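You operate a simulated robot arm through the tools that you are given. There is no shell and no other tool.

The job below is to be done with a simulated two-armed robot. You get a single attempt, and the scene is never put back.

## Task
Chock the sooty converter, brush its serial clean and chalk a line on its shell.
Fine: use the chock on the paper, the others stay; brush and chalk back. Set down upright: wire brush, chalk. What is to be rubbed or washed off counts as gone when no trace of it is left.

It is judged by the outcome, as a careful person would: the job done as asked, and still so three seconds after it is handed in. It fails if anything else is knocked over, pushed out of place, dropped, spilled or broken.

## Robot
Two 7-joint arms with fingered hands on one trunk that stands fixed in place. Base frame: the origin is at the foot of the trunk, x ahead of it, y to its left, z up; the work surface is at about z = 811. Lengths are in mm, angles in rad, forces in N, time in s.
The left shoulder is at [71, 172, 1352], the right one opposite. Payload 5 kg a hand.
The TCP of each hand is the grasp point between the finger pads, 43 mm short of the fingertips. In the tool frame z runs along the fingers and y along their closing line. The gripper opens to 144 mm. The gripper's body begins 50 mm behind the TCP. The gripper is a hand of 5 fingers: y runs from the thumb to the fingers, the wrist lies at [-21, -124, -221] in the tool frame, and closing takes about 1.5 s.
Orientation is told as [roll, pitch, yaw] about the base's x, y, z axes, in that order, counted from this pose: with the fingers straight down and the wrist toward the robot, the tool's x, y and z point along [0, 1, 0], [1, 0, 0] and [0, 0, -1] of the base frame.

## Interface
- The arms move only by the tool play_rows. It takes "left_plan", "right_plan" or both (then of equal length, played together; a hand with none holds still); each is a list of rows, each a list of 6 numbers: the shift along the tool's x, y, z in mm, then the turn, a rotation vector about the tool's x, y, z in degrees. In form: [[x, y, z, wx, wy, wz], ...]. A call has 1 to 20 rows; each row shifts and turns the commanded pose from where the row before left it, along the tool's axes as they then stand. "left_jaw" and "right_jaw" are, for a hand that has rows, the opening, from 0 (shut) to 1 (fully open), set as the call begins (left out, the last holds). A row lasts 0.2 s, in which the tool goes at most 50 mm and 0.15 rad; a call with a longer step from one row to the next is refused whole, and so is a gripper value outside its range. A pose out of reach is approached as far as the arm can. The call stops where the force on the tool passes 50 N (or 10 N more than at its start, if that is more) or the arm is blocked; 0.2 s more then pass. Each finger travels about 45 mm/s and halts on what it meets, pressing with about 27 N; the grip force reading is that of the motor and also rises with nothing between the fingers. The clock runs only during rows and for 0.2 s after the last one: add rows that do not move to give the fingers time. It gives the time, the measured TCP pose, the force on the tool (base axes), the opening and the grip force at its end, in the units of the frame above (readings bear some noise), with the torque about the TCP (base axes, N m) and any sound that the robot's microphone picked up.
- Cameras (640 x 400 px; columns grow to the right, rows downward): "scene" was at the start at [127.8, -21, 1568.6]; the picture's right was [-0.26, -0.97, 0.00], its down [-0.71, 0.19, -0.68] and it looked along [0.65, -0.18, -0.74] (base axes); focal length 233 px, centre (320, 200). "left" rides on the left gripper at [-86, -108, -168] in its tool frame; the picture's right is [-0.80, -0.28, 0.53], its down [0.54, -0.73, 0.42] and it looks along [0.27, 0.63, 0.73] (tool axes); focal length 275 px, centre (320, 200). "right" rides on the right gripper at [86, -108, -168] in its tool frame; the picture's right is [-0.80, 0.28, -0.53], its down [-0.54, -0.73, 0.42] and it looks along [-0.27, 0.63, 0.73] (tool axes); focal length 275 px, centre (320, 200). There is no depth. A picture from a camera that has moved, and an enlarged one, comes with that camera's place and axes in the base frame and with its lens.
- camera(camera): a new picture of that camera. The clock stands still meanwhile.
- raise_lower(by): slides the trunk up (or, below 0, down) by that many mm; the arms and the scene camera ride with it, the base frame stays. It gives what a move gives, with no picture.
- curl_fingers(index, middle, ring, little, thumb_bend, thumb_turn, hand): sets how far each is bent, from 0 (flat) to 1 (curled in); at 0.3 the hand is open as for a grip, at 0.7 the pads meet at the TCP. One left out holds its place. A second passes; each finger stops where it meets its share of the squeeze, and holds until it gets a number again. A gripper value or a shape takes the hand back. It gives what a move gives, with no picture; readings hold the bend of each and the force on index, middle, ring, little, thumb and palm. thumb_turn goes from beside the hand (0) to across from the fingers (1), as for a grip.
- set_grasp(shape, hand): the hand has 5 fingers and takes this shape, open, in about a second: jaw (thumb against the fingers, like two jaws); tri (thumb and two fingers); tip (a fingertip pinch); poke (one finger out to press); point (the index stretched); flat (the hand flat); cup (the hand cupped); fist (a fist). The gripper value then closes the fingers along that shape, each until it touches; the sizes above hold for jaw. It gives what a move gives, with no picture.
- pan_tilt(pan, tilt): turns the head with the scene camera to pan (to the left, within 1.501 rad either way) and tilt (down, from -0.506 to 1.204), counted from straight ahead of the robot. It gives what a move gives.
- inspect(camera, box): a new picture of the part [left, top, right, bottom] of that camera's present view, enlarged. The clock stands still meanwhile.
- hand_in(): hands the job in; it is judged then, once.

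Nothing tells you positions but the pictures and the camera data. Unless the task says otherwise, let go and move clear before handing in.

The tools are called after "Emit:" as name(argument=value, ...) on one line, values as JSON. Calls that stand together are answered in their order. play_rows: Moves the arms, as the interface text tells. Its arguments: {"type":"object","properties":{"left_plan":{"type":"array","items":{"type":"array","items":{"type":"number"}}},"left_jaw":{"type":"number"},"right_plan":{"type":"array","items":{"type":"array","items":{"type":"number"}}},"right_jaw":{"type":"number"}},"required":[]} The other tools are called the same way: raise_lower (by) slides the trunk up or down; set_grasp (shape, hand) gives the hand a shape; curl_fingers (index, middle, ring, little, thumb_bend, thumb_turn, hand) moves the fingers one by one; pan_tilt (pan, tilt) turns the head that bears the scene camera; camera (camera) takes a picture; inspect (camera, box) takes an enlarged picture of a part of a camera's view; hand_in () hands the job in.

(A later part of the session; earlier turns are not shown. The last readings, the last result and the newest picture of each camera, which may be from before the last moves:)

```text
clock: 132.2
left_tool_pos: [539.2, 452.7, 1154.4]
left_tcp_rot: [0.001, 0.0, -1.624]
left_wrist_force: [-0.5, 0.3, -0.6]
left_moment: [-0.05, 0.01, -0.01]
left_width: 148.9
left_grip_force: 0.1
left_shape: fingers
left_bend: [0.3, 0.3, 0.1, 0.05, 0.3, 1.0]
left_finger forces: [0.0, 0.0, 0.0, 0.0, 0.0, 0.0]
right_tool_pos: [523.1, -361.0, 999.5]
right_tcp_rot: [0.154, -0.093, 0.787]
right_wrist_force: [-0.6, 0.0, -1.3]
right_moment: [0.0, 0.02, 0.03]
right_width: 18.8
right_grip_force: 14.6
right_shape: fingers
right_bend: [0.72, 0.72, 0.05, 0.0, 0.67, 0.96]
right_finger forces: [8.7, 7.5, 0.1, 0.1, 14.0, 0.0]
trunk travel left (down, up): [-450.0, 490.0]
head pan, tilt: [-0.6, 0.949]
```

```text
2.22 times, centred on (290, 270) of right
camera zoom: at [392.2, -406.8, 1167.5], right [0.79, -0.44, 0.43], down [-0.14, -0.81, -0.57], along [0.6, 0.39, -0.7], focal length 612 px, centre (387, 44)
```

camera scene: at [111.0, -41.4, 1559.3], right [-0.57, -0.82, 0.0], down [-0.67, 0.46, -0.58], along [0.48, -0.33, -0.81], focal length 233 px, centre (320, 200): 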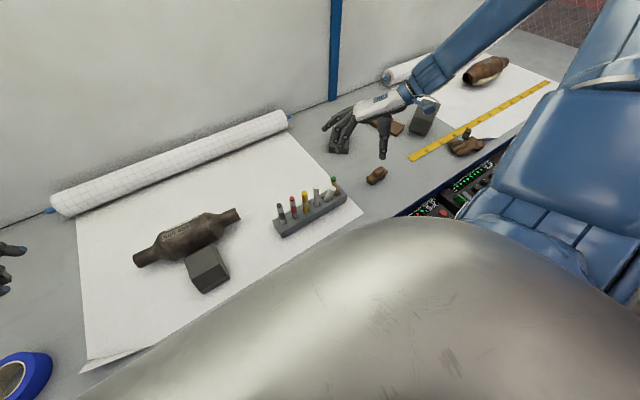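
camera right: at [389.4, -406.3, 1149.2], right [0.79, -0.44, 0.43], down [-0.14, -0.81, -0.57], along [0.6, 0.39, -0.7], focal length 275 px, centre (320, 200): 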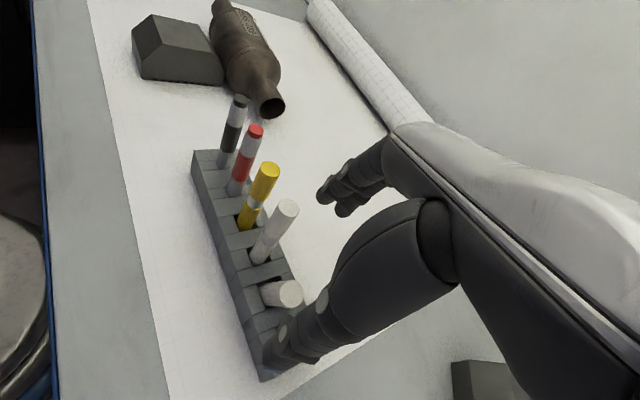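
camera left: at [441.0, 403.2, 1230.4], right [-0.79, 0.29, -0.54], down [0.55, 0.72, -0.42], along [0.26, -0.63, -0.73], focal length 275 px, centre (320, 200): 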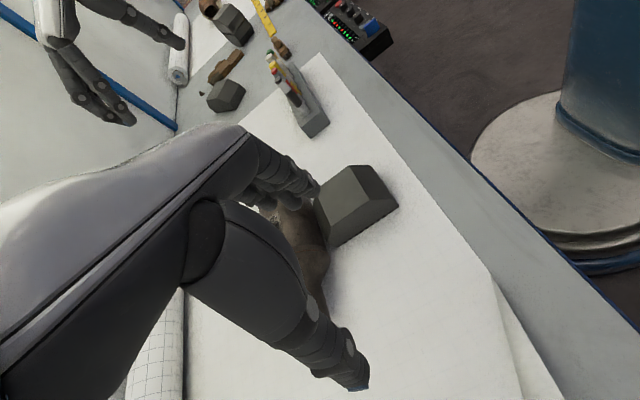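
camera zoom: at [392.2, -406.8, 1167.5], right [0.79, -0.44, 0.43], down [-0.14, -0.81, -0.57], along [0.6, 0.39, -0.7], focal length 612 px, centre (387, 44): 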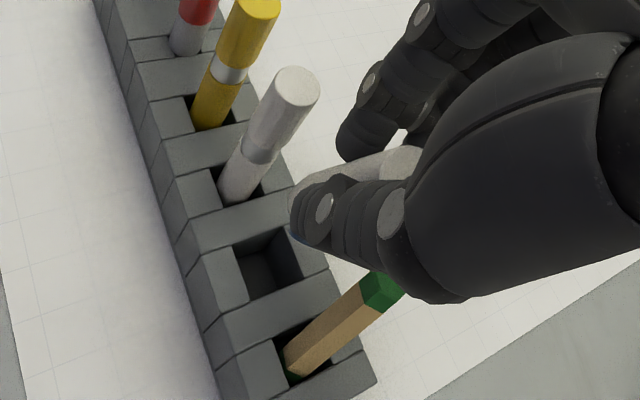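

The chalk leans 10° toward −y and 9° toward the thumb in this grip. Turning the hand to make it vertical, clear above the rack.

Emit:
play_rows(right_plan=[[0, 0, 0, 5.05, -4.55, 0], [0, 0, 0, 5.05, -4.55, 0], [0, 0, 0, 0, 0, 0]])

Emit:
inspect(camera="scene", box=[305, 145, 355, 215])

Emit:
inspect(camera="right", box=[200, 180, 380, 360])

```text
clock: 133.0
left_tool_pos: [538.7, 451.3, 1156.8]
left_tcp_rot: [0.001, 0.001, -1.624]
left_wrist_force: [-0.8, 0.5, -0.4]
left_moment: [0.04, -0.02, -0.05]
left_width: 149.0
left_grip_force: 0.1
left_shape: fingers
left_bend: [0.3, 0.3, 0.1, 0.05, 0.3, 1.0]
left_finger forces: [0.1, 0.1, 0.0, 0.1, 0.0, 0.0]
right_tool_pos: [521.9, -361.5, 999.9]
right_tcp_rot: [-0.005, 0.081, 0.801]
right_wrist_force: [0.0, -0.1, -0.5]
right_moment: [0.03, -0.04, 0.03]
right_width: 18.7
right_grip_force: 14.9
right_shape: fingers
right_bend: [0.72, 0.72, 0.05, 0.0, 0.67, 0.96]
right_finger forces: [8.7, 7.5, 0.0, 0.0, 13.7, 0.0]
trunk travel left (down, up): [-450.0, 490.0]
head pan, tilt: [-0.6, 0.949]
```

```text
5.71 times, centred on (330, 180) of scene
camera zoom: at [110.5, -43.1, 1559.3], right [-0.57, -0.82, 0.0], down [-0.67, 0.46, -0.58], along [0.48, -0.33, -0.81], focal length 1329 px, centre (263, 314)
```

zoom: 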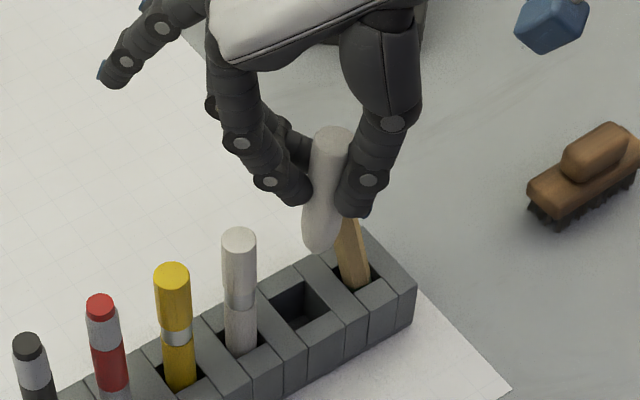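

```text
2.22 times, centred on (290, 270) of right
camera zoom: at [393.2, -368.8, 1175.4], right [0.8, -0.32, 0.51], down [-0.14, -0.92, -0.36], along [0.59, 0.22, -0.78], focal length 612 px, centre (387, 44)
```

zoom: 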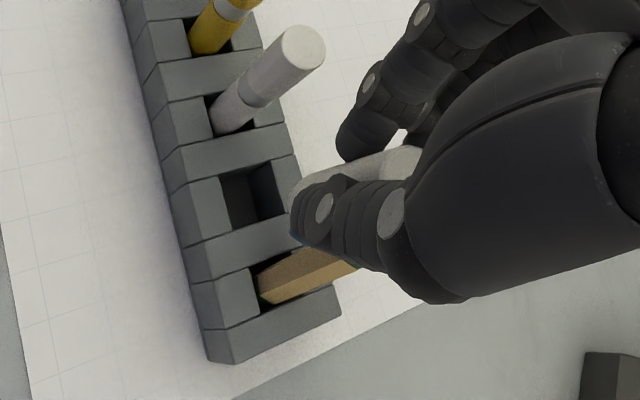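

Chalk is vertical within ~2° now. I'll bias it ~2° toward the (+x,−y) corner, shift over the slot and re-check.

Emit:
play_rows(right_plan=[[4.3, 9.7, -0.79, 0, 0, 0], [0, 0, 0, 0.8, 3.0, -0.2], [0, 0, 0, 0, 0, 0]])

Emit:
inspect(camera="scene", box=[305, 145, 355, 215])

Emit:
inspect(camera="right", box=[200, 180, 380, 360])

```text
clock: 133.8
left_tool_pos: [539.1, 451.7, 1154.1]
left_tcp_rot: [0.0, 0.001, -1.625]
left_wrist_force: [1.0, -0.4, 0.9]
left_moment: [0.02, -0.03, -0.03]
left_width: 148.8
left_grip_force: 0.0
left_shape: fingers
left_bend: [0.3, 0.3, 0.1, 0.05, 0.3, 1.0]
left_finger forces: [0.0, 0.1, 0.0, 0.0, 0.0, 0.1]
right_tool_pos: [525.6, -350.5, 1000.9]
right_tcp_rot: [0.049, 0.093, 0.807]
right_wrist_force: [0.4, -0.2, -1.2]
right_moment: [0.07, -0.02, -0.01]
right_width: 18.5
right_grip_force: 14.9
right_shape: fingers
right_bend: [0.72, 0.72, 0.05, 0.0, 0.67, 0.96]
right_finger forces: [8.9, 7.7, 0.1, 0.0, 13.7, 0.0]
trunk travel left (down, up): [-450.0, 490.0]
head pan, tilt: [-0.6, 0.949]
```

```text
5.71 times, centred on (330, 180) of scene
camera zoom: at [110.5, -41.8, 1559.3], right [-0.57, -0.82, 0.0], down [-0.67, 0.46, -0.58], along [0.48, -0.33, -0.81], focal length 1329 px, centre (263, 314)
```

zoom: 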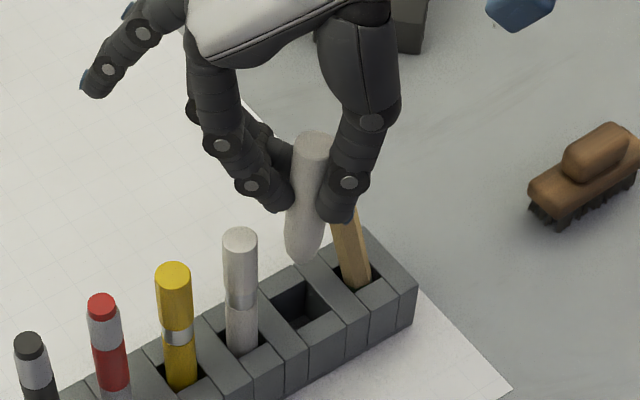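

```text
2.22 times, centred on (290, 270) of right
camera zoom: at [405.4, -361.9, 1181.0], right [0.82, -0.33, 0.47], down [-0.15, -0.91, -0.38], along [0.55, 0.24, -0.8], focal length 612 px, centre (387, 44)
```

zoom: 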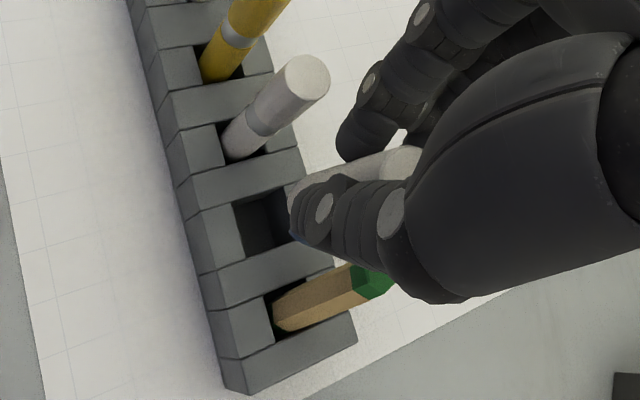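

Tip is over the slot within a few mm with the intended slight lean. Lowering it just into the slot mouth.

Emit:
play_rows(right_plan=[[-1.44, 1.38, -0.2, 0, 0, 0], [-0.976, 1.858, 19.89, 0, 0, 0], [-0.976, 1.858, 19.89, 0, 0, 0], [0, 0, 0, 0, 0, 0]])

Emit:
inspect(camera="scene", box=[305, 165, 355, 215])

Emit:
inspect(camera="right", box=[200, 180, 380, 360])

```text
clock: 134.8
left_tool_pos: [539.0, 453.5, 1154.5]
left_tcp_rot: [0.0, 0.0, -1.623]
left_wrist_force: [0.6, -0.8, 0.0]
left_moment: [-0.04, 0.0, 0.02]
left_width: 148.8
left_grip_force: 0.0
left_shape: fingers
left_bend: [0.3, 0.3, 0.1, 0.05, 0.3, 1.0]
left_finger forces: [0.1, 0.1, 0.0, 0.0, 0.0, 0.0]
right_tool_pos: [528.4, -351.9, 960.2]
right_tcp_rot: [0.045, 0.094, 0.804]
right_wrist_force: [-0.6, -0.3, 0.4]
right_moment: [-0.01, -0.01, 0.01]
right_width: 18.5
right_grip_force: 15.2
right_shape: fingers
right_bend: [0.72, 0.72, 0.05, 0.0, 0.67, 0.96]
right_finger forces: [8.9, 7.5, 0.0, 0.0, 13.7, 0.0]
trunk travel left (down, up): [-450.0, 490.0]
head pan, tilt: [-0.6, 0.949]
```

```text
8.00 times, centred on (330, 190) of scene
camera zoom: at [110.5, -40.3, 1559.4], right [-0.57, -0.82, 0.0], down [-0.67, 0.46, -0.58], along [0.48, -0.33, -0.81], focal length 1861 px, centre (240, 280)
```

zoom: 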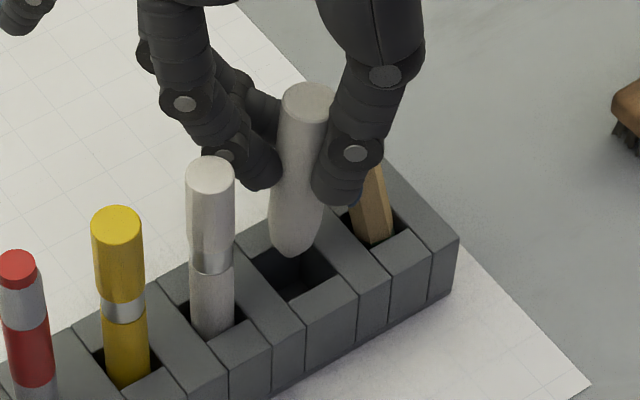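

```text
2.22 times, centred on (290, 270) of right
camera zoom: at [407.8, -362.4, 1141.9], right [0.82, -0.33, 0.47], down [-0.15, -0.91, -0.38], along [0.55, 0.24, -0.8], focal length 612 px, centre (387, 44)
```

zoom: 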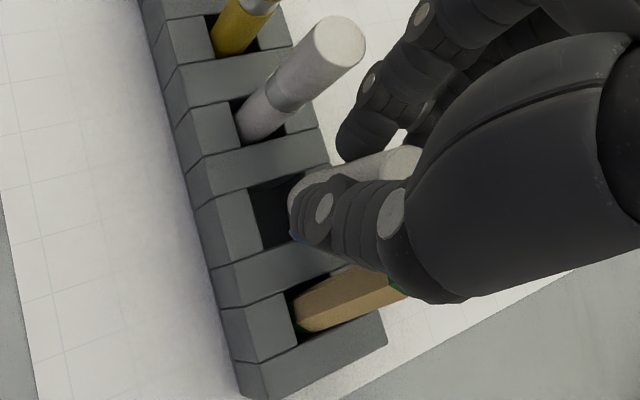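

Emit:
play_rows(right_plan=[[-0.49, 0.93, 9.95, 0, 0, 0], [-0.49, 0.93, 9.95, 0, 0, 0], [-0.49, 0.93, 9.95, 0, 0, 0], [0, 0, 0, 0, 0, 0]])

Emit:
inspect(camera="scene", box=[305, 165, 355, 215])

Emit:
inspect(camera="right", box=[200, 180, 380, 360])

```text
clock: 135.8
left_tool_pos: [538.5, 453.1, 1155.6]
left_tcp_rot: [-0.003, 0.001, -1.625]
left_wrist_force: [-0.5, -0.2, 0.1]
left_moment: [0.01, 0.05, -0.03]
left_width: 149.0
left_grip_force: 0.1
left_shape: fingers
left_bend: [0.3, 0.3, 0.1, 0.05, 0.3, 1.0]
left_finger forces: [0.0, 0.0, 0.1, 0.0, 0.1, 0.0]
right_tool_pos: [528.5, -352.0, 931.2]
right_tcp_rot: [0.048, 0.093, 0.805]
right_wrist_force: [-3.0, -0.5, 0.4]
right_moment: [0.0, 0.17, -0.02]
right_width: 18.9
right_grip_force: 14.5
right_shape: fingers
right_bend: [0.72, 0.72, 0.05, 0.0, 0.67, 0.96]
right_finger forces: [8.8, 5.7, 0.0, 0.1, 14.2, 0.1]
trunk travel left (down, up): [-450.0, 490.0]
head pan, tilt: [-0.6, 0.949]
```

```text
8.00 times, centred on (330, 190) of scene
camera zoom: at [110.6, -41.4, 1559.3], right [-0.57, -0.82, 0.0], down [-0.67, 0.46, -0.58], along [0.48, -0.33, -0.81], focal length 1861 px, centre (240, 280)
```

zoom: 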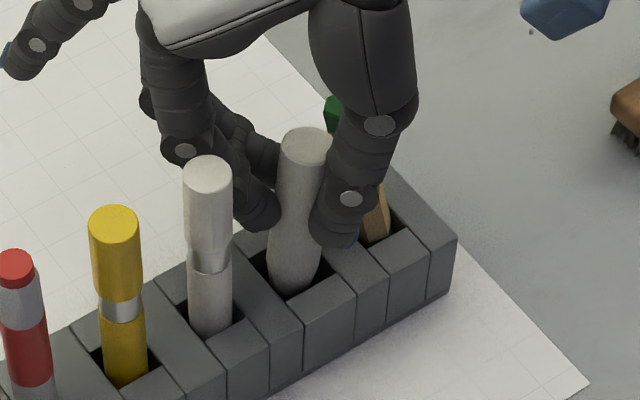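

```text
2.22 times, centred on (290, 270) of right
camera zoom: at [407.9, -362.7, 1111.9], right [0.82, -0.33, 0.47], down [-0.15, -0.91, -0.38], along [0.55, 0.24, -0.8], focal length 612 px, centre (387, 44)
```

zoom: 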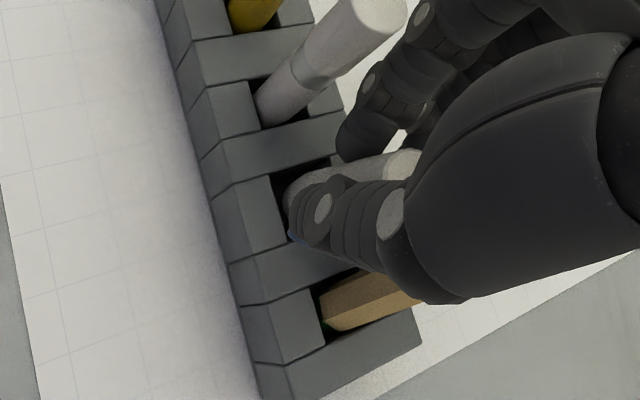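

Emit:
play_rows(right_plan=[[0.48, -0.22, 5.07, 0, 0, 0], [-0.24, 0.46, 4.97, 0, 0, 0], [0, 0, 0, 0, 0, 0]])

Emit:
inspect(camera="scene", box=[305, 165, 355, 215])

```text
clock: 136.6
left_tool_pos: [539.1, 452.6, 1156.1]
left_tcp_rot: [0.0, 0.001, -1.624]
left_wrist_force: [0.5, -1.3, -0.3]
left_moment: [0.01, -0.01, -0.05]
left_width: 149.1
left_grip_force: 0.0
left_shape: fingers
left_bend: [0.3, 0.3, 0.1, 0.05, 0.3, 1.0]
left_finger forces: [0.0, 0.1, 0.0, 0.0, 0.2, 0.0]
right_tool_pos: [526.8, -350.6, 921.0]
right_tcp_rot: [0.049, 0.094, 0.804]
right_wrist_force: [-0.4, 0.8, -0.3]
right_moment: [0.03, 0.05, -0.07]
right_width: 18.4
right_grip_force: 15.2
right_shape: fingers
right_bend: [0.72, 0.72, 0.05, 0.0, 0.67, 0.96]
right_finger forces: [9.5, 7.1, 0.0, 0.0, 13.9, 0.1]
trunk travel left (down, up): [-450.0, 490.0]
head pan, tilt: [-0.6, 0.949]
```

```text
8.00 times, centred on (330, 190) of scene
camera zoom: at [110.8, -41.1, 1559.3], right [-0.57, -0.83, 0.0], down [-0.67, 0.46, -0.58], along [0.48, -0.33, -0.81], focal length 1861 px, centre (240, 280)
```

zoom: 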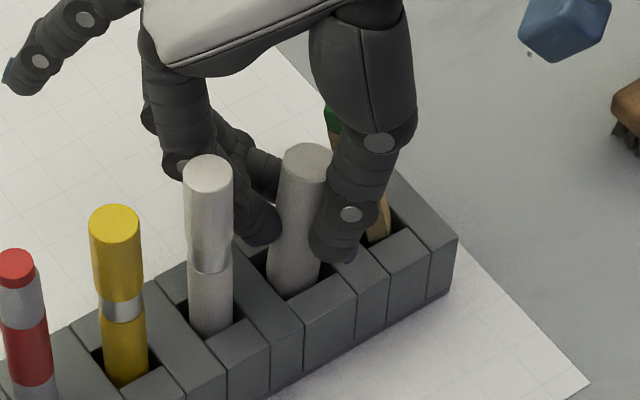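

Emit:
play_rows(right_plan=[[-0.2, 0.37, 3.98, 0, 0, 0], [-0.15, 0.28, 2.98, 0, 0, 0], [-0.1, 0.19, 1.99, 0, 0, 0], [0, 0, 0, 0, 0, 0]])

Emit:
inspect(camera="scene", box=[310, 175, 350, 215])

```text
clock: 137.6
left_tool_pos: [538.3, 452.6, 1155.5]
left_tcp_rot: [0.0, 0.0, -1.625]
left_wrist_force: [0.1, -0.5, 0.1]
left_moment: [-0.03, -0.01, 0.0]
left_width: 149.1
left_grip_force: 0.0
left_shape: fingers
left_bend: [0.3, 0.3, 0.1, 0.05, 0.3, 1.0]
left_finger forces: [0.0, 0.0, 0.1, 0.0, 0.0, 0.1]
right_tool_pos: [527.1, -350.5, 912.8]
right_tcp_rot: [0.045, 0.095, 0.803]
right_wrist_force: [0.5, 0.1, 13.5]
right_moment: [0.03, 0.12, -0.01]
right_width: 18.5
right_grip_force: 17.9
right_shape: fingers
right_bend: [0.72, 0.72, 0.05, 0.0, 0.67, 0.95]
right_finger forces: [12.2, 8.8, 0.0, 0.0, 15.6, 0.0]
trunk travel left (down, up): [-450.0, 490.0]
head pan, tilt: [-0.6, 0.949]
```

```text
10.00 times, centred on (330, 195) of scene
camera zoom: at [110.0, -40.5, 1559.5], right [-0.57, -0.82, 0.0], down [-0.67, 0.46, -0.58], along [0.48, -0.33, -0.81], focal length 2326 px, centre (220, 250)
```

zoom: 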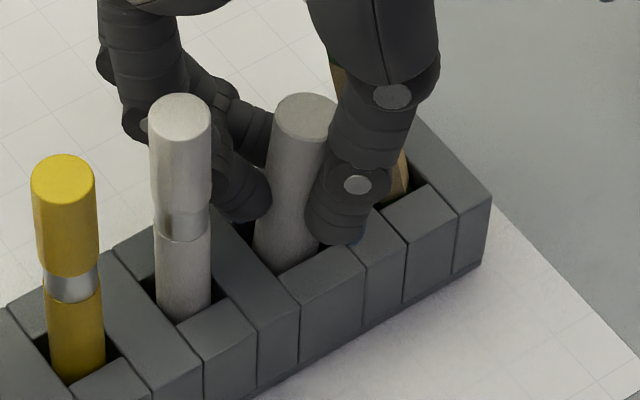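

The tip has bottomed out (13 N). Easing up 2 mm and moving toward the −y wall in small steps until it touches.

Emit:
play_rows(right_plan=[[0.1, -0.19, -1.99, 0, 0, 0], [-1.39, -1.44, 0.07, 0, 0, 0], [-1.39, -1.44, 0.07, 0, 0, 0], [0, 0, 0, 0, 0, 0]])

Emit:
inspect(camera="scene", box=[310, 175, 350, 215])

Emit:
inspect(camera="right", box=[200, 180, 380, 360])

```text
clock: 138.6
left_tool_pos: [538.2, 453.7, 1155.5]
left_tcp_rot: [-0.001, -0.001, -1.625]
left_wrist_force: [-0.1, -0.1, -0.6]
left_moment: [-0.02, 0.02, 0.0]
left_width: 149.1
left_grip_force: 0.1
left_shape: fingers
left_bend: [0.3, 0.3, 0.1, 0.05, 0.3, 1.0]
left_finger forces: [0.0, 0.0, 0.1, 0.0, 0.1, 0.0]
right_tool_pos: [525.4, -354.2, 914.1]
right_tcp_rot: [0.047, 0.096, 0.804]
right_wrist_force: [-0.1, 7.8, 2.0]
right_moment: [0.37, 0.04, -0.09]
right_width: 18.4
right_grip_force: 17.0
right_shape: fingers
right_bend: [0.72, 0.72, 0.05, 0.0, 0.67, 0.95]
right_finger forces: [14.3, 6.2, 0.0, 0.0, 13.1, 0.1]
trunk travel left (down, up): [-450.0, 490.0]
head pan, tilt: [-0.6, 0.949]
```

```text
10.00 times, centred on (330, 195) of scene
camera zoom: at [110.7, -40.4, 1559.3], right [-0.57, -0.82, 0.0], down [-0.67, 0.46, -0.58], along [0.48, -0.33, -0.81], focal length 2326 px, centre (220, 250)
```

zoom: 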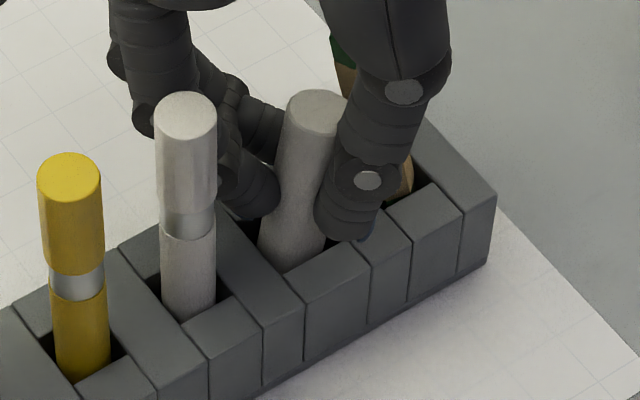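

```text
2.22 times, centred on (290, 270) of right
camera zoom: at [405.6, -365.2, 1094.8], right [0.82, -0.33, 0.47], down [-0.15, -0.91, -0.38], along [0.55, 0.24, -0.8], focal length 612 px, centre (387, 44)
```

zoom: 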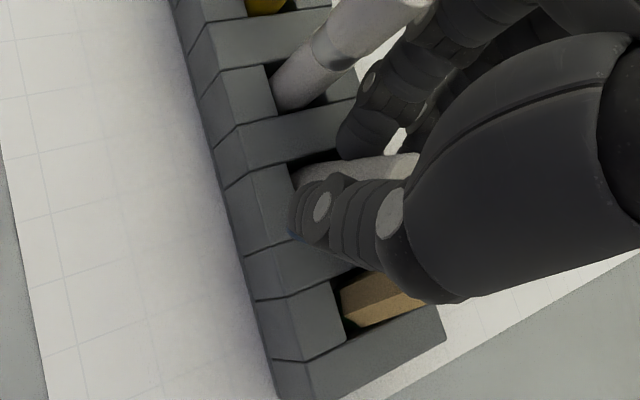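

Emit:
play_rows(right_plan=[[0.7, 0.6, -1.5, 0, 0, 0], [-0.86, 0.83, -0.12, 0, 0, 0], [-0.86, 0.83, -0.12, 0, 0, 0], [0, 0, 0, 0, 0, 0]])

Emit:
inspect(camera="scene", box=[310, 175, 350, 215])

```text
clock: 139.6
left_tool_pos: [538.8, 453.5, 1154.3]
left_tcp_rot: [0.001, 0.0, -1.625]
left_wrist_force: [-0.8, 0.8, 0.0]
left_moment: [-0.02, 0.02, 0.02]
left_width: 149.1
left_grip_force: 0.0
left_shape: fingers
left_bend: [0.3, 0.3, 0.1, 0.05, 0.3, 1.0]
left_finger forces: [0.0, 0.1, 0.0, 0.0, 0.1, 0.0]
right_tool_pos: [528.2, -352.7, 914.7]
right_tcp_rot: [0.046, 0.095, 0.806]
right_wrist_force: [-2.6, 2.5, -1.0]
right_moment: [0.16, 0.11, -0.06]
right_width: 18.8
right_grip_force: 15.1
right_shape: fingers
right_bend: [0.72, 0.72, 0.05, 0.0, 0.67, 0.95]
right_finger forces: [10.9, 6.0, 0.1, 0.0, 13.7, 0.1]
trunk travel left (down, up): [-450.0, 490.0]
head pan, tilt: [-0.6, 0.949]
```

```text
10.00 times, centred on (330, 195) of scene
camera zoom: at [110.7, -41.2, 1559.3], right [-0.57, -0.82, 0.0], down [-0.67, 0.46, -0.58], along [0.48, -0.33, -0.81], focal length 2326 px, centre (220, 250)
```

zoom: 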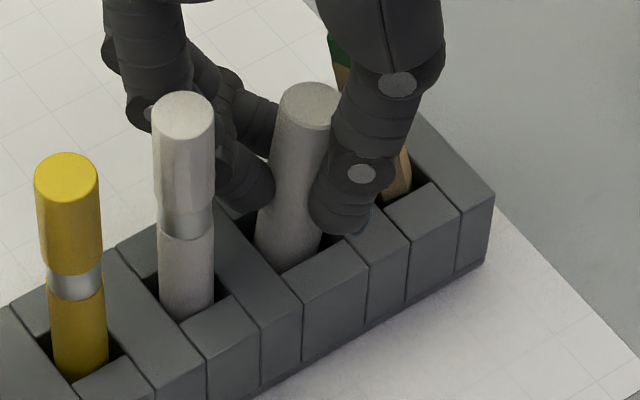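

Both walls are touched lightly (Fx −2.6, Fy +2.5): the chalk is in the corner. Lowering ~1.3 mm to the floor.

Emit:
play_rows(right_plan=[[-0.06, 0.12, 1.29, 0, 0, 0], [0, 0, 0, 0, 0, 0]])

```text
clock: 140.2
left_tool_pos: [538.6, 452.3, 1155.1]
left_tcp_rot: [0.0, 0.001, -1.625]
left_wrist_force: [0.6, -0.1, 1.1]
left_moment: [-0.02, -0.01, 0.01]
left_width: 148.9
left_grip_force: 0.1
left_shape: fingers
left_bend: [0.3, 0.3, 0.1, 0.05, 0.3, 1.0]
left_finger forces: [0.1, 0.1, 0.0, 0.0, 0.0, 0.0]
right_tool_pos: [528.1, -352.8, 915.3]
right_tcp_rot: [0.047, 0.094, 0.805]
right_wrist_force: [-1.3, 3.5, 1.1]
right_moment: [0.15, 0.13, -0.03]
right_width: 18.6
right_grip_force: 15.4
right_shape: fingers
right_bend: [0.72, 0.72, 0.05, 0.0, 0.67, 0.95]
right_finger forces: [11.4, 6.2, 0.0, 0.1, 13.8, 0.0]
trunk travel left (down, up): [-450.0, 490.0]
head pan, tilt: [-0.6, 0.949]
```

Emit:
play_rows(right_plan=[[-0.04, 0.07, 0.8, 0, 0, 0], [0, 0, 0, 0, 0, 0]])

Emit:
curl_fingers(hand="right", index=0.7, middle=0.7, thumb_bend=0.65)

Emit:
inspect(camera="scene", box=[310, 175, 350, 215])

Emit:
inspect(camera="right", box=[200, 180, 380, 360])

```text
clock: 140.8
left_tool_pos: [538.8, 451.7, 1155.9]
left_tcp_rot: [0.0, -0.002, -1.624]
left_wrist_force: [0.4, -0.3, -0.2]
left_moment: [0.01, 0.01, -0.02]
left_width: 148.7
left_grip_force: 0.1
left_shape: fingers
left_bend: [0.3, 0.3, 0.1, 0.05, 0.3, 1.0]
left_finger forces: [0.0, 0.0, 0.0, 0.0, 0.0, 0.0]
right_tool_pos: [527.8, -353.7, 913.0]
right_tcp_rot: [0.048, 0.093, 0.804]
right_wrist_force: [-0.6, 4.1, 2.2]
right_moment: [0.2, 0.11, -0.06]
right_width: 19.0
right_grip_force: 15.8
right_shape: fingers
right_bend: [0.72, 0.72, 0.05, 0.0, 0.67, 0.95]
right_finger forces: [11.5, 6.4, 0.0, 0.1, 13.8, 0.1]
trunk travel left (down, up): [-450.0, 490.0]
head pan, tilt: [-0.6, 0.949]
```

```text
clock: 141.8
left_tool_pos: [538.5, 453.6, 1154.9]
left_tcp_rot: [-0.001, -0.001, -1.625]
left_wrist_force: [-0.5, -0.5, 0.8]
left_moment: [0.04, 0.02, 0.02]
left_width: 149.2
left_grip_force: 0.0
left_shape: fingers
left_bend: [0.3, 0.3, 0.1, 0.05, 0.3, 1.0]
left_finger forces: [0.1, 0.0, 0.1, 0.1, 0.0, 0.0]
right_tool_pos: [529.4, -354.2, 913.9]
right_tcp_rot: [0.047, 0.095, 0.803]
right_wrist_force: [0.4, 2.2, 4.8]
right_moment: [0.12, -0.03, -0.02]
right_width: 21.0
right_grip_force: 4.5
right_shape: fingers
right_bend: [0.69, 0.7, 0.05, 0.0, 0.64, 0.97]
right_finger forces: [4.4, 2.3, 0.0, 0.0, 2.5, 0.0]
trunk travel left (down, up): [-450.0, 490.0]
head pan, tilt: [-0.6, 0.949]
```

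```text
10.00 times, centred on (330, 195) of scene
camera zoom: at [110.7, -40.9, 1559.3], right [-0.57, -0.82, 0.0], down [-0.67, 0.46, -0.58], along [0.48, -0.33, -0.81], focal length 2326 px, centre (220, 250)
```

zoom: 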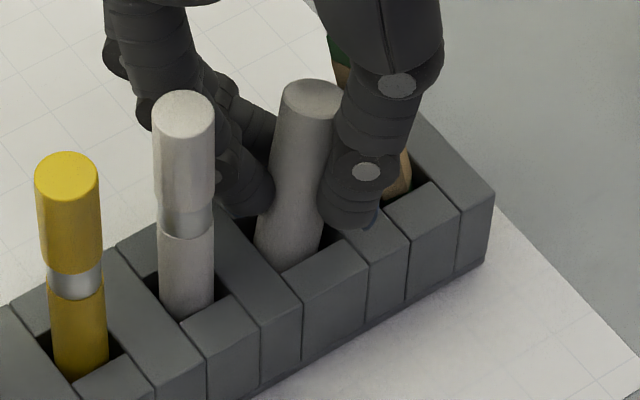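

```text
2.22 times, centred on (290, 270) of right
camera zoom: at [408.5, -364.7, 1094.6], right [0.82, -0.33, 0.47], down [-0.15, -0.91, -0.38], along [0.55, 0.24, -0.8], focal length 612 px, centre (387, 44)
```

zoom: 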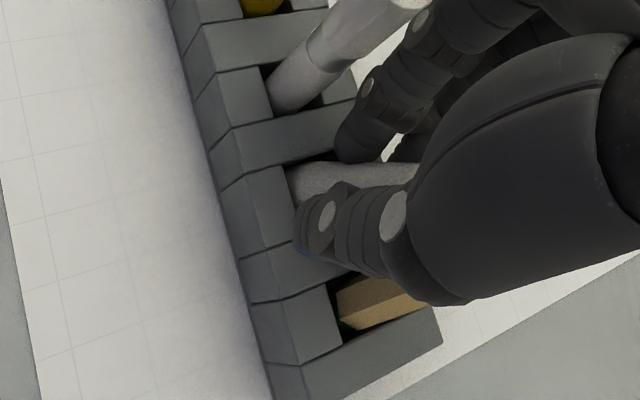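

Nearly loose. Opening a little more on both sides.

Emit:
curl_fingers(hand="right", index=0.675, middle=0.675, thumb_bend=0.63)

Emit:
inspect(camera="scene", box=[310, 175, 350, 215])

Emit:
inspect(camera="right", box=[200, 180, 380, 360])

```text
clock: 142.8
left_tool_pos: [537.8, 452.0, 1155.0]
left_tcp_rot: [-0.002, 0.001, -1.622]
left_wrist_force: [0.1, 0.4, 0.5]
left_moment: [-0.01, 0.02, 0.0]
left_width: 149.0
left_grip_force: 0.0
left_shape: fingers
left_bend: [0.3, 0.3, 0.1, 0.05, 0.3, 1.0]
left_finger forces: [0.0, 0.1, 0.1, 0.0, 0.0, 0.1]
right_tool_pos: [529.1, -353.4, 913.9]
right_tcp_rot: [0.046, 0.094, 0.803]
right_wrist_force: [0.5, 0.1, -0.3]
right_moment: [0.02, -0.01, 0.0]
right_width: 25.2
right_grip_force: 0.1
right_shape: fingers
right_bend: [0.67, 0.67, 0.05, 0.0, 0.63, 0.97]
right_finger forces: [0.4, 0.0, 0.0, 0.0, 0.3, 0.0]
trunk travel left (down, up): [-450.0, 490.0]
head pan, tilt: [-0.6, 0.949]
```

```text
10.00 times, centred on (330, 195) of scene
camera zoom: at [110.8, -41.3, 1559.3], right [-0.57, -0.82, 0.0], down [-0.67, 0.46, -0.58], along [0.48, -0.33, -0.81], focal length 2326 px, centre (220, 250)
```

zoom: 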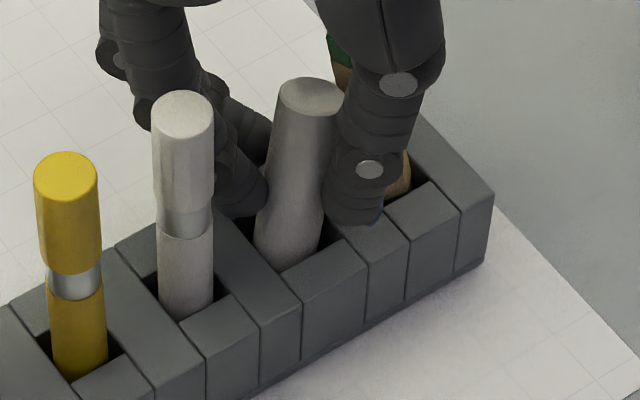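

```text
2.22 times, centred on (290, 270) of right
camera zoom: at [408.6, -365.1, 1094.3], right [0.82, -0.33, 0.47], down [-0.15, -0.91, -0.38], along [0.55, 0.24, -0.8], focal length 612 px, centre (387, 44)
```

zoom: 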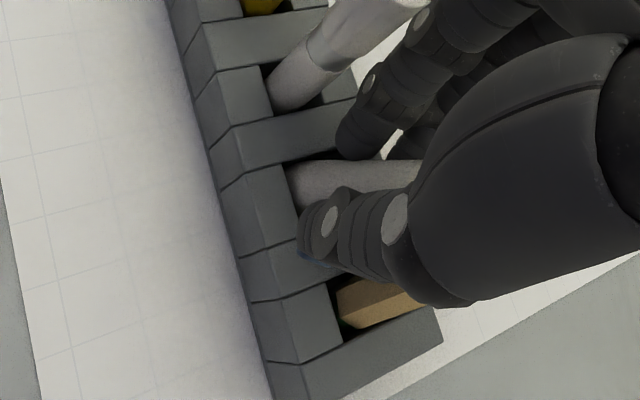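

The chalk stands free now with forces near zero and just ~4° of visible lean. Opening further.

Emit:
curl_fingers(hand="right", index=0.62, middle=0.62, thumb_bend=0.58)

Emit:
inspect(camera="scene", box=[310, 175, 350, 215])

```text
clock: 143.8
left_tool_pos: [539.0, 451.2, 1155.6]
left_tcp_rot: [-0.001, -0.001, -1.625]
left_wrist_force: [0.0, -1.3, 0.2]
left_moment: [-0.02, 0.02, 0.02]
left_width: 149.0
left_grip_force: 0.0
left_shape: fingers
left_bend: [0.3, 0.3, 0.1, 0.05, 0.3, 1.0]
left_finger forces: [0.0, 0.0, 0.1, 0.0, 0.0, 0.0]
right_tool_pos: [527.5, -354.0, 914.1]
right_tcp_rot: [0.048, 0.094, 0.804]
right_wrist_force: [-0.4, -0.6, -0.3]
right_moment: [-0.02, -0.01, 0.01]
right_width: 43.8
right_grip_force: 0.0
right_shape: fingers
right_bend: [0.62, 0.62, 0.05, 0.0, 0.57, 0.97]
right_finger forces: [0.0, 0.0, 0.0, 0.0, 0.1, 0.0]
trunk travel left (down, up): [-450.0, 490.0]
head pan, tilt: [-0.6, 0.949]
```

```text
10.00 times, centred on (330, 195) of scene
camera zoom: at [110.9, -41.4, 1559.3], right [-0.57, -0.82, 0.0], down [-0.67, 0.46, -0.58], along [0.48, -0.33, -0.81], focal length 2326 px, centre (220, 250)
```

zoom: 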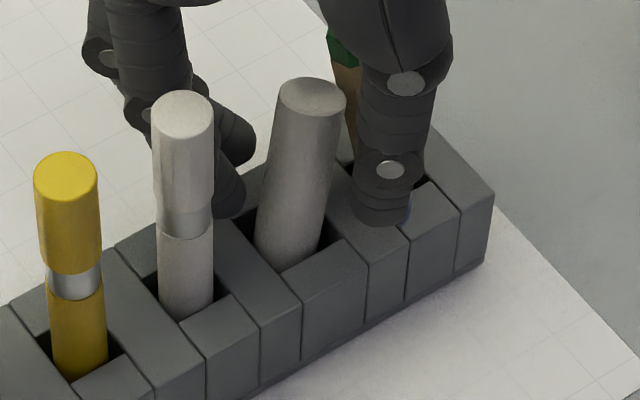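

Freed, lean ~5°. Opening fully and rising straight up.

Emit:
curl_fingers(hand="right", index=0.5, middle=0.5, thumb_bend=0.46)

Emit:
play_rows(right_plan=[[0.49, -0.93, -9.95, 0, 0, 0], [0.98, -1.86, -19.9, 0, 0, 0], [1.46, -2.79, -29.8, 0, 0, 0], [1.95, -3.7, -39.8, 0, 0, 0], [1.95, -3.7, -39.8, 0, 0, 0], [0, 0, 0, 0, 0, 0]])

Emit:
inspect(camera="scene", box=[305, 165, 355, 215])

Emit:
inspect(camera="right", box=[170, 180, 370, 380])

```text
clock: 144.8
left_tool_pos: [538.1, 452.1, 1155.8]
left_tcp_rot: [0.001, 0.001, -1.626]
left_wrist_force: [1.2, -0.3, 0.3]
left_moment: [0.02, -0.02, 0.03]
left_width: 148.8
left_grip_force: 0.1
left_shape: fingers
left_bend: [0.3, 0.3, 0.1, 0.05, 0.3, 1.0]
left_finger forces: [0.0, 0.0, 0.1, 0.1, 0.0, 0.0]
right_tool_pos: [528.3, -354.2, 914.3]
right_tcp_rot: [0.045, 0.094, 0.805]
right_wrist_force: [-0.2, -0.2, -0.3]
right_moment: [0.03, -0.01, 0.0]
right_width: 85.1
right_grip_force: 0.1
right_shape: fingers
right_bend: [0.5, 0.5, 0.05, 0.0, 0.46, 0.97]
right_finger forces: [0.0, 0.1, 0.0, 0.1, 0.1, 0.0]
trunk travel left (down, up): [-450.0, 490.0]
head pan, tilt: [-0.6, 0.949]
```

```text
clock: 146.2
left_tool_pos: [539.3, 451.5, 1156.3]
left_tcp_rot: [-0.001, 0.003, -1.625]
left_wrist_force: [0.1, -1.0, 0.3]
left_moment: [0.04, 0.01, -0.01]
left_width: 149.0
left_grip_force: 0.0
left_shape: fingers
left_bend: [0.3, 0.3, 0.1, 0.05, 0.3, 1.0]
left_finger forces: [0.0, 0.0, 0.0, 0.0, 0.0, 0.1]
right_tool_pos: [530.6, -353.1, 1051.2]
right_tcp_rot: [0.049, 0.093, 0.803]
right_wrist_force: [0.2, -0.7, -0.1]
right_moment: [0.04, 0.01, 0.04]
right_width: 85.3
right_grip_force: 0.2
right_shape: fingers
right_bend: [0.5, 0.5, 0.05, 0.0, 0.46, 0.97]
right_finger forces: [0.1, 0.0, 0.0, 0.0, 0.1, 0.0]
trunk travel left (down, up): [-450.0, 490.0]
head pan, tilt: [-0.6, 0.949]
```

```text
8.00 times, centred on (330, 190) of scene
camera zoom: at [111.6, -42.7, 1559.2], right [-0.57, -0.82, 0.0], down [-0.67, 0.46, -0.58], along [0.48, -0.33, -0.81], focal length 1861 px, centre (240, 280)
```

zoom: 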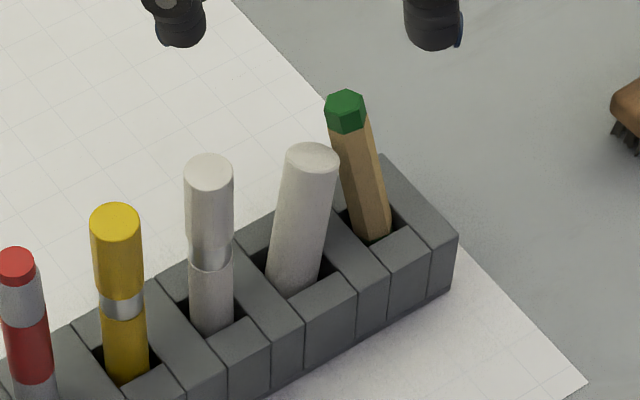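

```text
2.00 times, centred on (270, 280) of right
camera zoom: at [410.8, -365.1, 1233.0], right [0.82, -0.33, 0.47], down [-0.16, -0.91, -0.38], along [0.55, 0.24, -0.8], focal length 551 px, centre (420, 40)
```

zoom: 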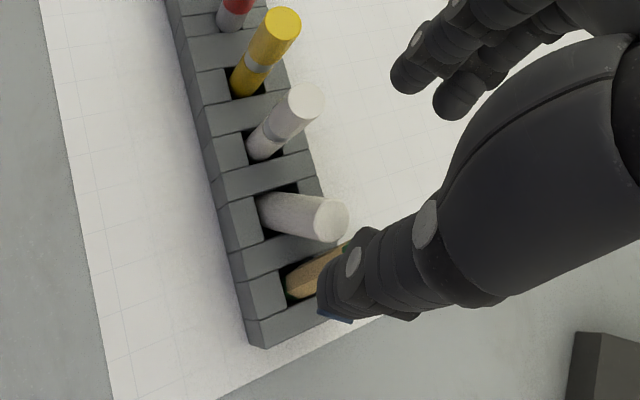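

Triangulation shows the chalk still leans ~14° toward (+x,−y). Since the tip sits near the (−x,+y) side, I can straighten it simply by gripping it lightly here and translating the hand along its lean plane (tool +x). Positioning again above it.

Emit:
curl_fingers(hand="right", index=0.38, middle=0.38, thumb_bend=0.36)

Emit:
play_rows(right_plan=[[-9.36, -10.7, 0.54, 0, 0, 0], [-1.65, 3.13, 33.56, 0, 0, 0], [-1.65, 3.13, 33.56, 0, 0, 0], [0, 0, 0, 0, 0, 0]])

Emit:
inspect(camera="scene", box=[300, 150, 360, 215])

Emit:
inspect(camera="right", box=[200, 180, 380, 360])

```text
clock: 147.2
left_tool_pos: [537.3, 451.8, 1154.1]
left_tcp_rot: [0.0, 0.0, -1.624]
left_wrist_force: [0.1, 0.1, -0.6]
left_moment: [-0.02, 0.02, 0.02]
left_width: 149.0
left_grip_force: 0.2
left_shape: fingers
left_bend: [0.3, 0.3, 0.1, 0.05, 0.3, 1.0]
left_finger forces: [0.0, 0.0, 0.0, 0.0, 0.0, 0.1]
right_tool_pos: [530.7, -353.2, 1053.4]
right_tcp_rot: [0.047, 0.095, 0.803]
right_wrist_force: [-0.5, 0.2, -0.2]
right_moment: [0.01, -0.02, 0.0]
right_width: 124.9
right_grip_force: 0.2
right_shape: fingers
right_bend: [0.38, 0.38, 0.05, 0.0, 0.36, 0.97]
right_finger forces: [0.1, 0.1, 0.0, 0.0, 0.0, 0.1]
trunk travel left (down, up): [-450.0, 490.0]
head pan, tilt: [-0.6, 0.949]
```

```text
clock: 148.2
left_tool_pos: [537.4, 453.1, 1155.8]
left_tcp_rot: [0.0, -0.002, -1.624]
left_wrist_force: [-0.4, -0.1, -0.8]
left_moment: [-0.02, -0.02, -0.02]
left_width: 148.9
left_grip_force: 0.0
left_shape: fingers
left_bend: [0.3, 0.3, 0.1, 0.05, 0.3, 1.0]
left_finger forces: [0.1, 0.0, 0.1, 0.0, 0.0, 0.1]
right_tool_pos: [528.8, -366.4, 987.8]
right_tcp_rot: [0.045, 0.095, 0.804]
right_wrist_force: [-0.7, 0.9, 0.9]
right_moment: [-0.02, -0.03, -0.02]
right_width: 124.9
right_grip_force: 0.0
right_shape: fingers
right_bend: [0.38, 0.38, 0.05, 0.0, 0.36, 0.97]
right_finger forces: [0.0, 0.1, 0.0, 0.0, 0.0, 0.0]
trunk travel left (down, up): [-450.0, 490.0]
head pan, tilt: [-0.6, 0.949]
```

```text
6.15 times, centred on (330, 182) of scene
camera zoom: at [109.8, -40.0, 1559.4], right [-0.57, -0.82, 0.0], down [-0.67, 0.46, -0.58], along [0.48, -0.33, -0.81], focal length 1432 px, centre (258, 308)
```

zoom: 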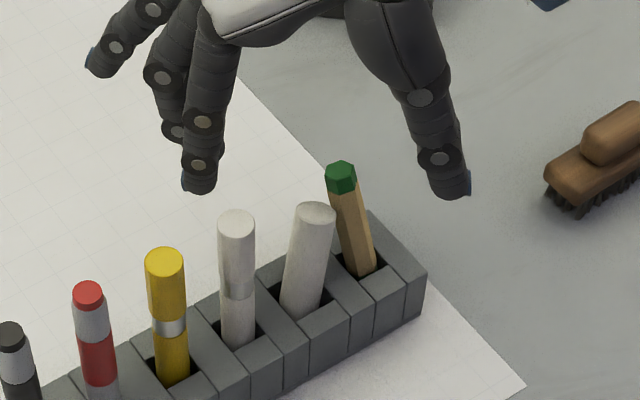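

```text
2.22 times, centred on (290, 270) of right
camera zoom: at [408.7, -376.8, 1167.1], right [0.82, -0.33, 0.47], down [-0.15, -0.91, -0.38], along [0.55, 0.24, -0.8], focal length 612 px, centre (387, 44)
```

zoom: 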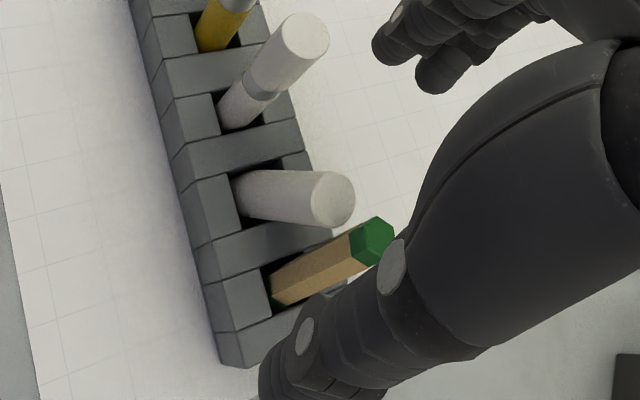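

Shifting slightly toward the chalk's far side to stay clear of the pencil top, then lowering to grip height.

Emit:
play_rows(right_plan=[[6.2, 0.28, 0.28, 0, 0, 0], [-1.22, 2.32, 24.86, 0, 0, 0], [-1.22, 2.32, 24.86, 0, 0, 0], [-1.02, 1.95, 20.9, 0, 0, 0], [0, 0, 0, 0, 0, 0]])

Emit:
inspect(camera="scene", box=[300, 150, 360, 215])

Emit:
inspect(camera="right", box=[200, 180, 380, 360])

```text
clock: 149.4
left_tool_pos: [539.2, 451.8, 1155.3]
left_tcp_rot: [0.0, -0.001, -1.625]
left_wrist_force: [0.3, 0.2, 0.6]
left_moment: [0.02, 0.02, -0.02]
left_width: 148.8
left_grip_force: 0.0
left_shape: fingers
left_bend: [0.3, 0.3, 0.1, 0.05, 0.3, 1.0]
left_finger forces: [0.0, 0.1, 0.0, 0.0, 0.0, 0.1]
right_tool_pos: [524.8, -363.8, 913.9]
right_tcp_rot: [0.047, 0.095, 0.806]
right_wrist_force: [0.5, -0.4, -0.1]
right_moment: [0.0, 0.02, 0.0]
right_width: 124.8
right_grip_force: 0.1
right_shape: fingers
right_bend: [0.38, 0.38, 0.05, 0.0, 0.36, 0.97]
right_finger forces: [0.0, 0.0, 0.0, 0.0, 0.0, 0.0]
trunk travel left (down, up): [-450.0, 490.0]
head pan, tilt: [-0.6, 0.949]
```

```text
6.15 times, centred on (330, 182) of scene
camera zoom: at [110.6, -40.9, 1559.3], right [-0.57, -0.82, 0.0], down [-0.67, 0.46, -0.58], along [0.48, -0.33, -0.81], focal length 1432 px, centre (258, 308)
```

zoom: 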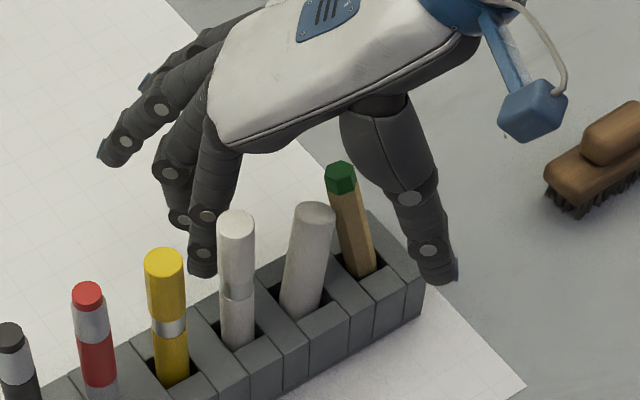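

```text
2.22 times, centred on (290, 270) of right
camera zoom: at [404.4, -374.9, 1094.9], right [0.82, -0.33, 0.47], down [-0.15, -0.91, -0.38], along [0.55, 0.24, -0.8], focal length 612 px, centre (387, 44)
```

zoom: 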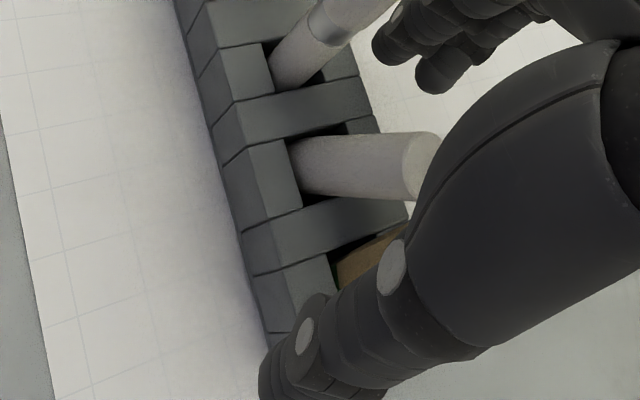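

Clear of the pencil. Closing in two gentle steps to a light grip.

Emit:
curl_fingers(hand="right", index=0.61, middle=0.61, thumb_bend=0.58)

Emit:
curl_fingers(hand="right", index=0.69, middle=0.69, thumb_bend=0.67)

Emit:
inspect(camera="scene", box=[305, 165, 355, 215])

Emit:
inspect(camera="right", box=[200, 180, 380, 360])

```text
clock: 150.4
left_tool_pos: [538.2, 452.2, 1156.9]
left_tcp_rot: [-0.002, 0.002, -1.624]
left_wrist_force: [-0.3, -1.1, -0.8]
left_moment: [-0.05, 0.02, 0.02]
left_width: 149.0
left_grip_force: 0.2
left_shape: fingers
left_bend: [0.3, 0.3, 0.1, 0.05, 0.3, 1.0]
left_finger forces: [0.1, 0.0, 0.0, 0.1, 0.0, 0.0]
right_tool_pos: [524.4, -364.2, 914.6]
right_tcp_rot: [0.048, 0.092, 0.805]
right_wrist_force: [0.9, 1.3, -0.5]
right_moment: [0.04, -0.01, 0.0]
right_width: 47.9
right_grip_force: 0.3
right_shape: fingers
right_bend: [0.6, 0.61, 0.05, 0.0, 0.57, 0.97]
right_finger forces: [0.7, 0.1, 0.1, 0.1, 0.0, 0.0]
trunk travel left (down, up): [-450.0, 490.0]
head pan, tilt: [-0.6, 0.949]
```

```text
clock: 151.4
left_tool_pos: [539.8, 453.0, 1154.9]
left_tcp_rot: [0.001, 0.0, -1.625]
left_wrist_force: [0.3, 0.2, 0.2]
left_moment: [-0.01, 0.01, -0.01]
left_width: 149.0
left_grip_force: 0.1
left_shape: fingers
left_bend: [0.3, 0.3, 0.1, 0.05, 0.3, 1.0]
left_finger forces: [0.0, 0.1, 0.1, 0.0, 0.0, 0.1]
right_tool_pos: [525.0, -363.4, 912.7]
right_tcp_rot: [0.047, 0.093, 0.806]
right_wrist_force: [1.4, 6.4, 1.1]
right_moment: [0.28, -0.08, 0.0]
right_width: 28.3
right_grip_force: 5.6
right_shape: fingers
right_bend: [0.63, 0.69, 0.05, 0.0, 0.65, 0.97]
right_finger forces: [7.9, 0.2, 0.0, 0.0, 2.3, 0.1]
trunk travel left (down, up): [-450.0, 490.0]
head pan, tilt: [-0.6, 0.949]
```

```text
8.00 times, centred on (330, 190) of scene
camera zoom: at [110.9, -40.6, 1559.3], right [-0.57, -0.82, 0.0], down [-0.67, 0.46, -0.58], along [0.48, -0.33, -0.81], focal length 1861 px, centre (240, 280)
```

zoom: 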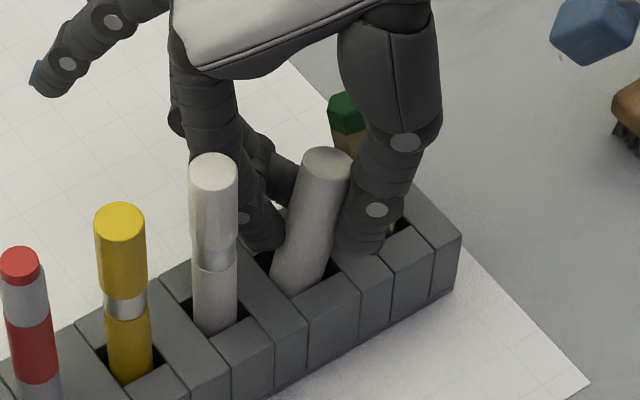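

```text
2.22 times, centred on (290, 270) of right
camera zoom: at [404.7, -374.5, 1095.2], right [0.82, -0.33, 0.47], down [-0.15, -0.91, -0.38], along [0.55, 0.24, -0.8], focal length 612 px, centre (387, 44)
```

zoom: 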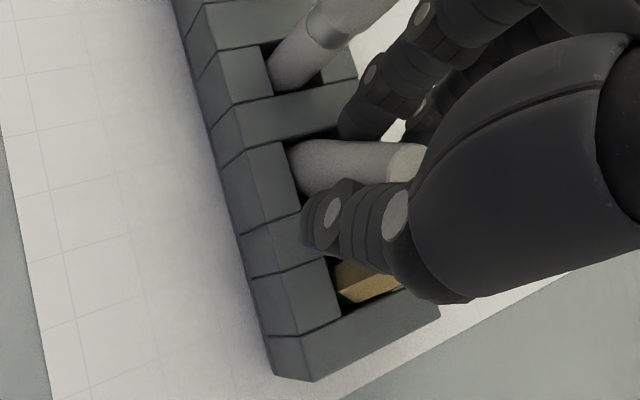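

The index leads; I'll shift the hand 4 mm along its closing line to balance, then slide along the lean plane to bring the chalk upright.

Emit:
play_rows(right_plan=[[0, 2, 0, 0, 0, 0], [0, 2, 0, 0, 0, 0], [0, 0, 0, 0, 0, 0]])

Emit:
curl_fingers(hand="right", index=0.7, middle=0.7, thumb_bend=0.7)

Emit:
inspect(camera="scene", box=[305, 165, 355, 215])

```text
clock: 152.2
left_tool_pos: [539.2, 452.1, 1156.0]
left_tcp_rot: [0.0, 0.0, -1.623]
left_wrist_force: [0.8, -0.8, 0.8]
left_moment: [0.01, 0.0, -0.02]
left_width: 149.2
left_grip_force: 0.0
left_shape: fingers
left_bend: [0.3, 0.3, 0.1, 0.05, 0.3, 1.0]
left_finger forces: [0.0, 0.1, 0.0, 0.1, 0.0, 0.1]
right_tool_pos: [527.0, -362.0, 913.6]
right_tcp_rot: [0.047, 0.096, 0.804]
right_wrist_force: [-1.5, 0.7, 1.1]
right_moment: [0.04, 0.04, -0.01]
right_width: 27.5
right_grip_force: 4.1
right_shape: fingers
right_bend: [0.64, 0.69, 0.05, 0.0, 0.65, 0.97]
right_finger forces: [4.2, 0.0, 0.0, 0.0, 4.1, 0.1]
trunk travel left (down, up): [-450.0, 490.0]
head pan, tilt: [-0.6, 0.949]
```

```text
clock: 153.2
left_tool_pos: [539.1, 452.5, 1155.7]
left_tcp_rot: [-0.001, 0.001, -1.626]
left_wrist_force: [-0.2, 0.4, -0.8]
left_moment: [0.02, -0.04, -0.02]
left_width: 149.3
left_grip_force: 0.1
left_shape: fingers
left_bend: [0.3, 0.3, 0.1, 0.05, 0.3, 1.0]
left_finger forces: [0.1, 0.1, 0.0, 0.0, 0.0, 0.1]
right_tool_pos: [527.2, -361.0, 913.7]
right_tcp_rot: [0.048, 0.093, 0.803]
right_wrist_force: [-0.2, 0.8, -1.1]
right_moment: [-0.03, -0.01, 0.01]
right_width: 26.2
right_grip_force: 5.4
right_shape: fingers
right_bend: [0.64, 0.7, 0.05, 0.0, 0.66, 0.97]
right_finger forces: [5.2, 0.5, 0.1, 0.0, 6.0, 0.1]
trunk travel left (down, up): [-450.0, 490.0]
head pan, tilt: [-0.6, 0.949]
```

```text
8.00 times, centred on (330, 190) of scene
camera zoom: at [110.9, -41.4, 1559.3], right [-0.57, -0.82, 0.0], down [-0.67, 0.46, -0.58], along [0.48, -0.33, -0.81], focal length 1861 px, centre (240, 280)
```

zoom: 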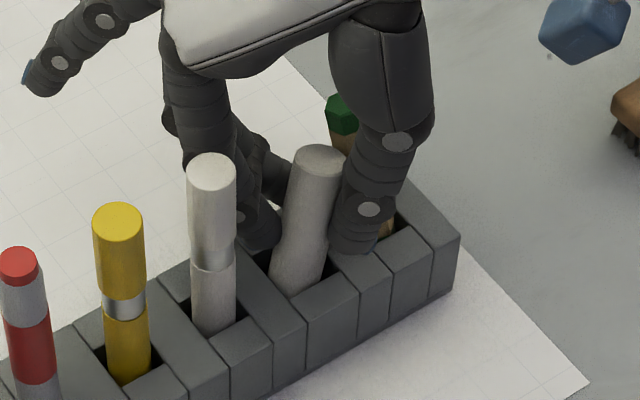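

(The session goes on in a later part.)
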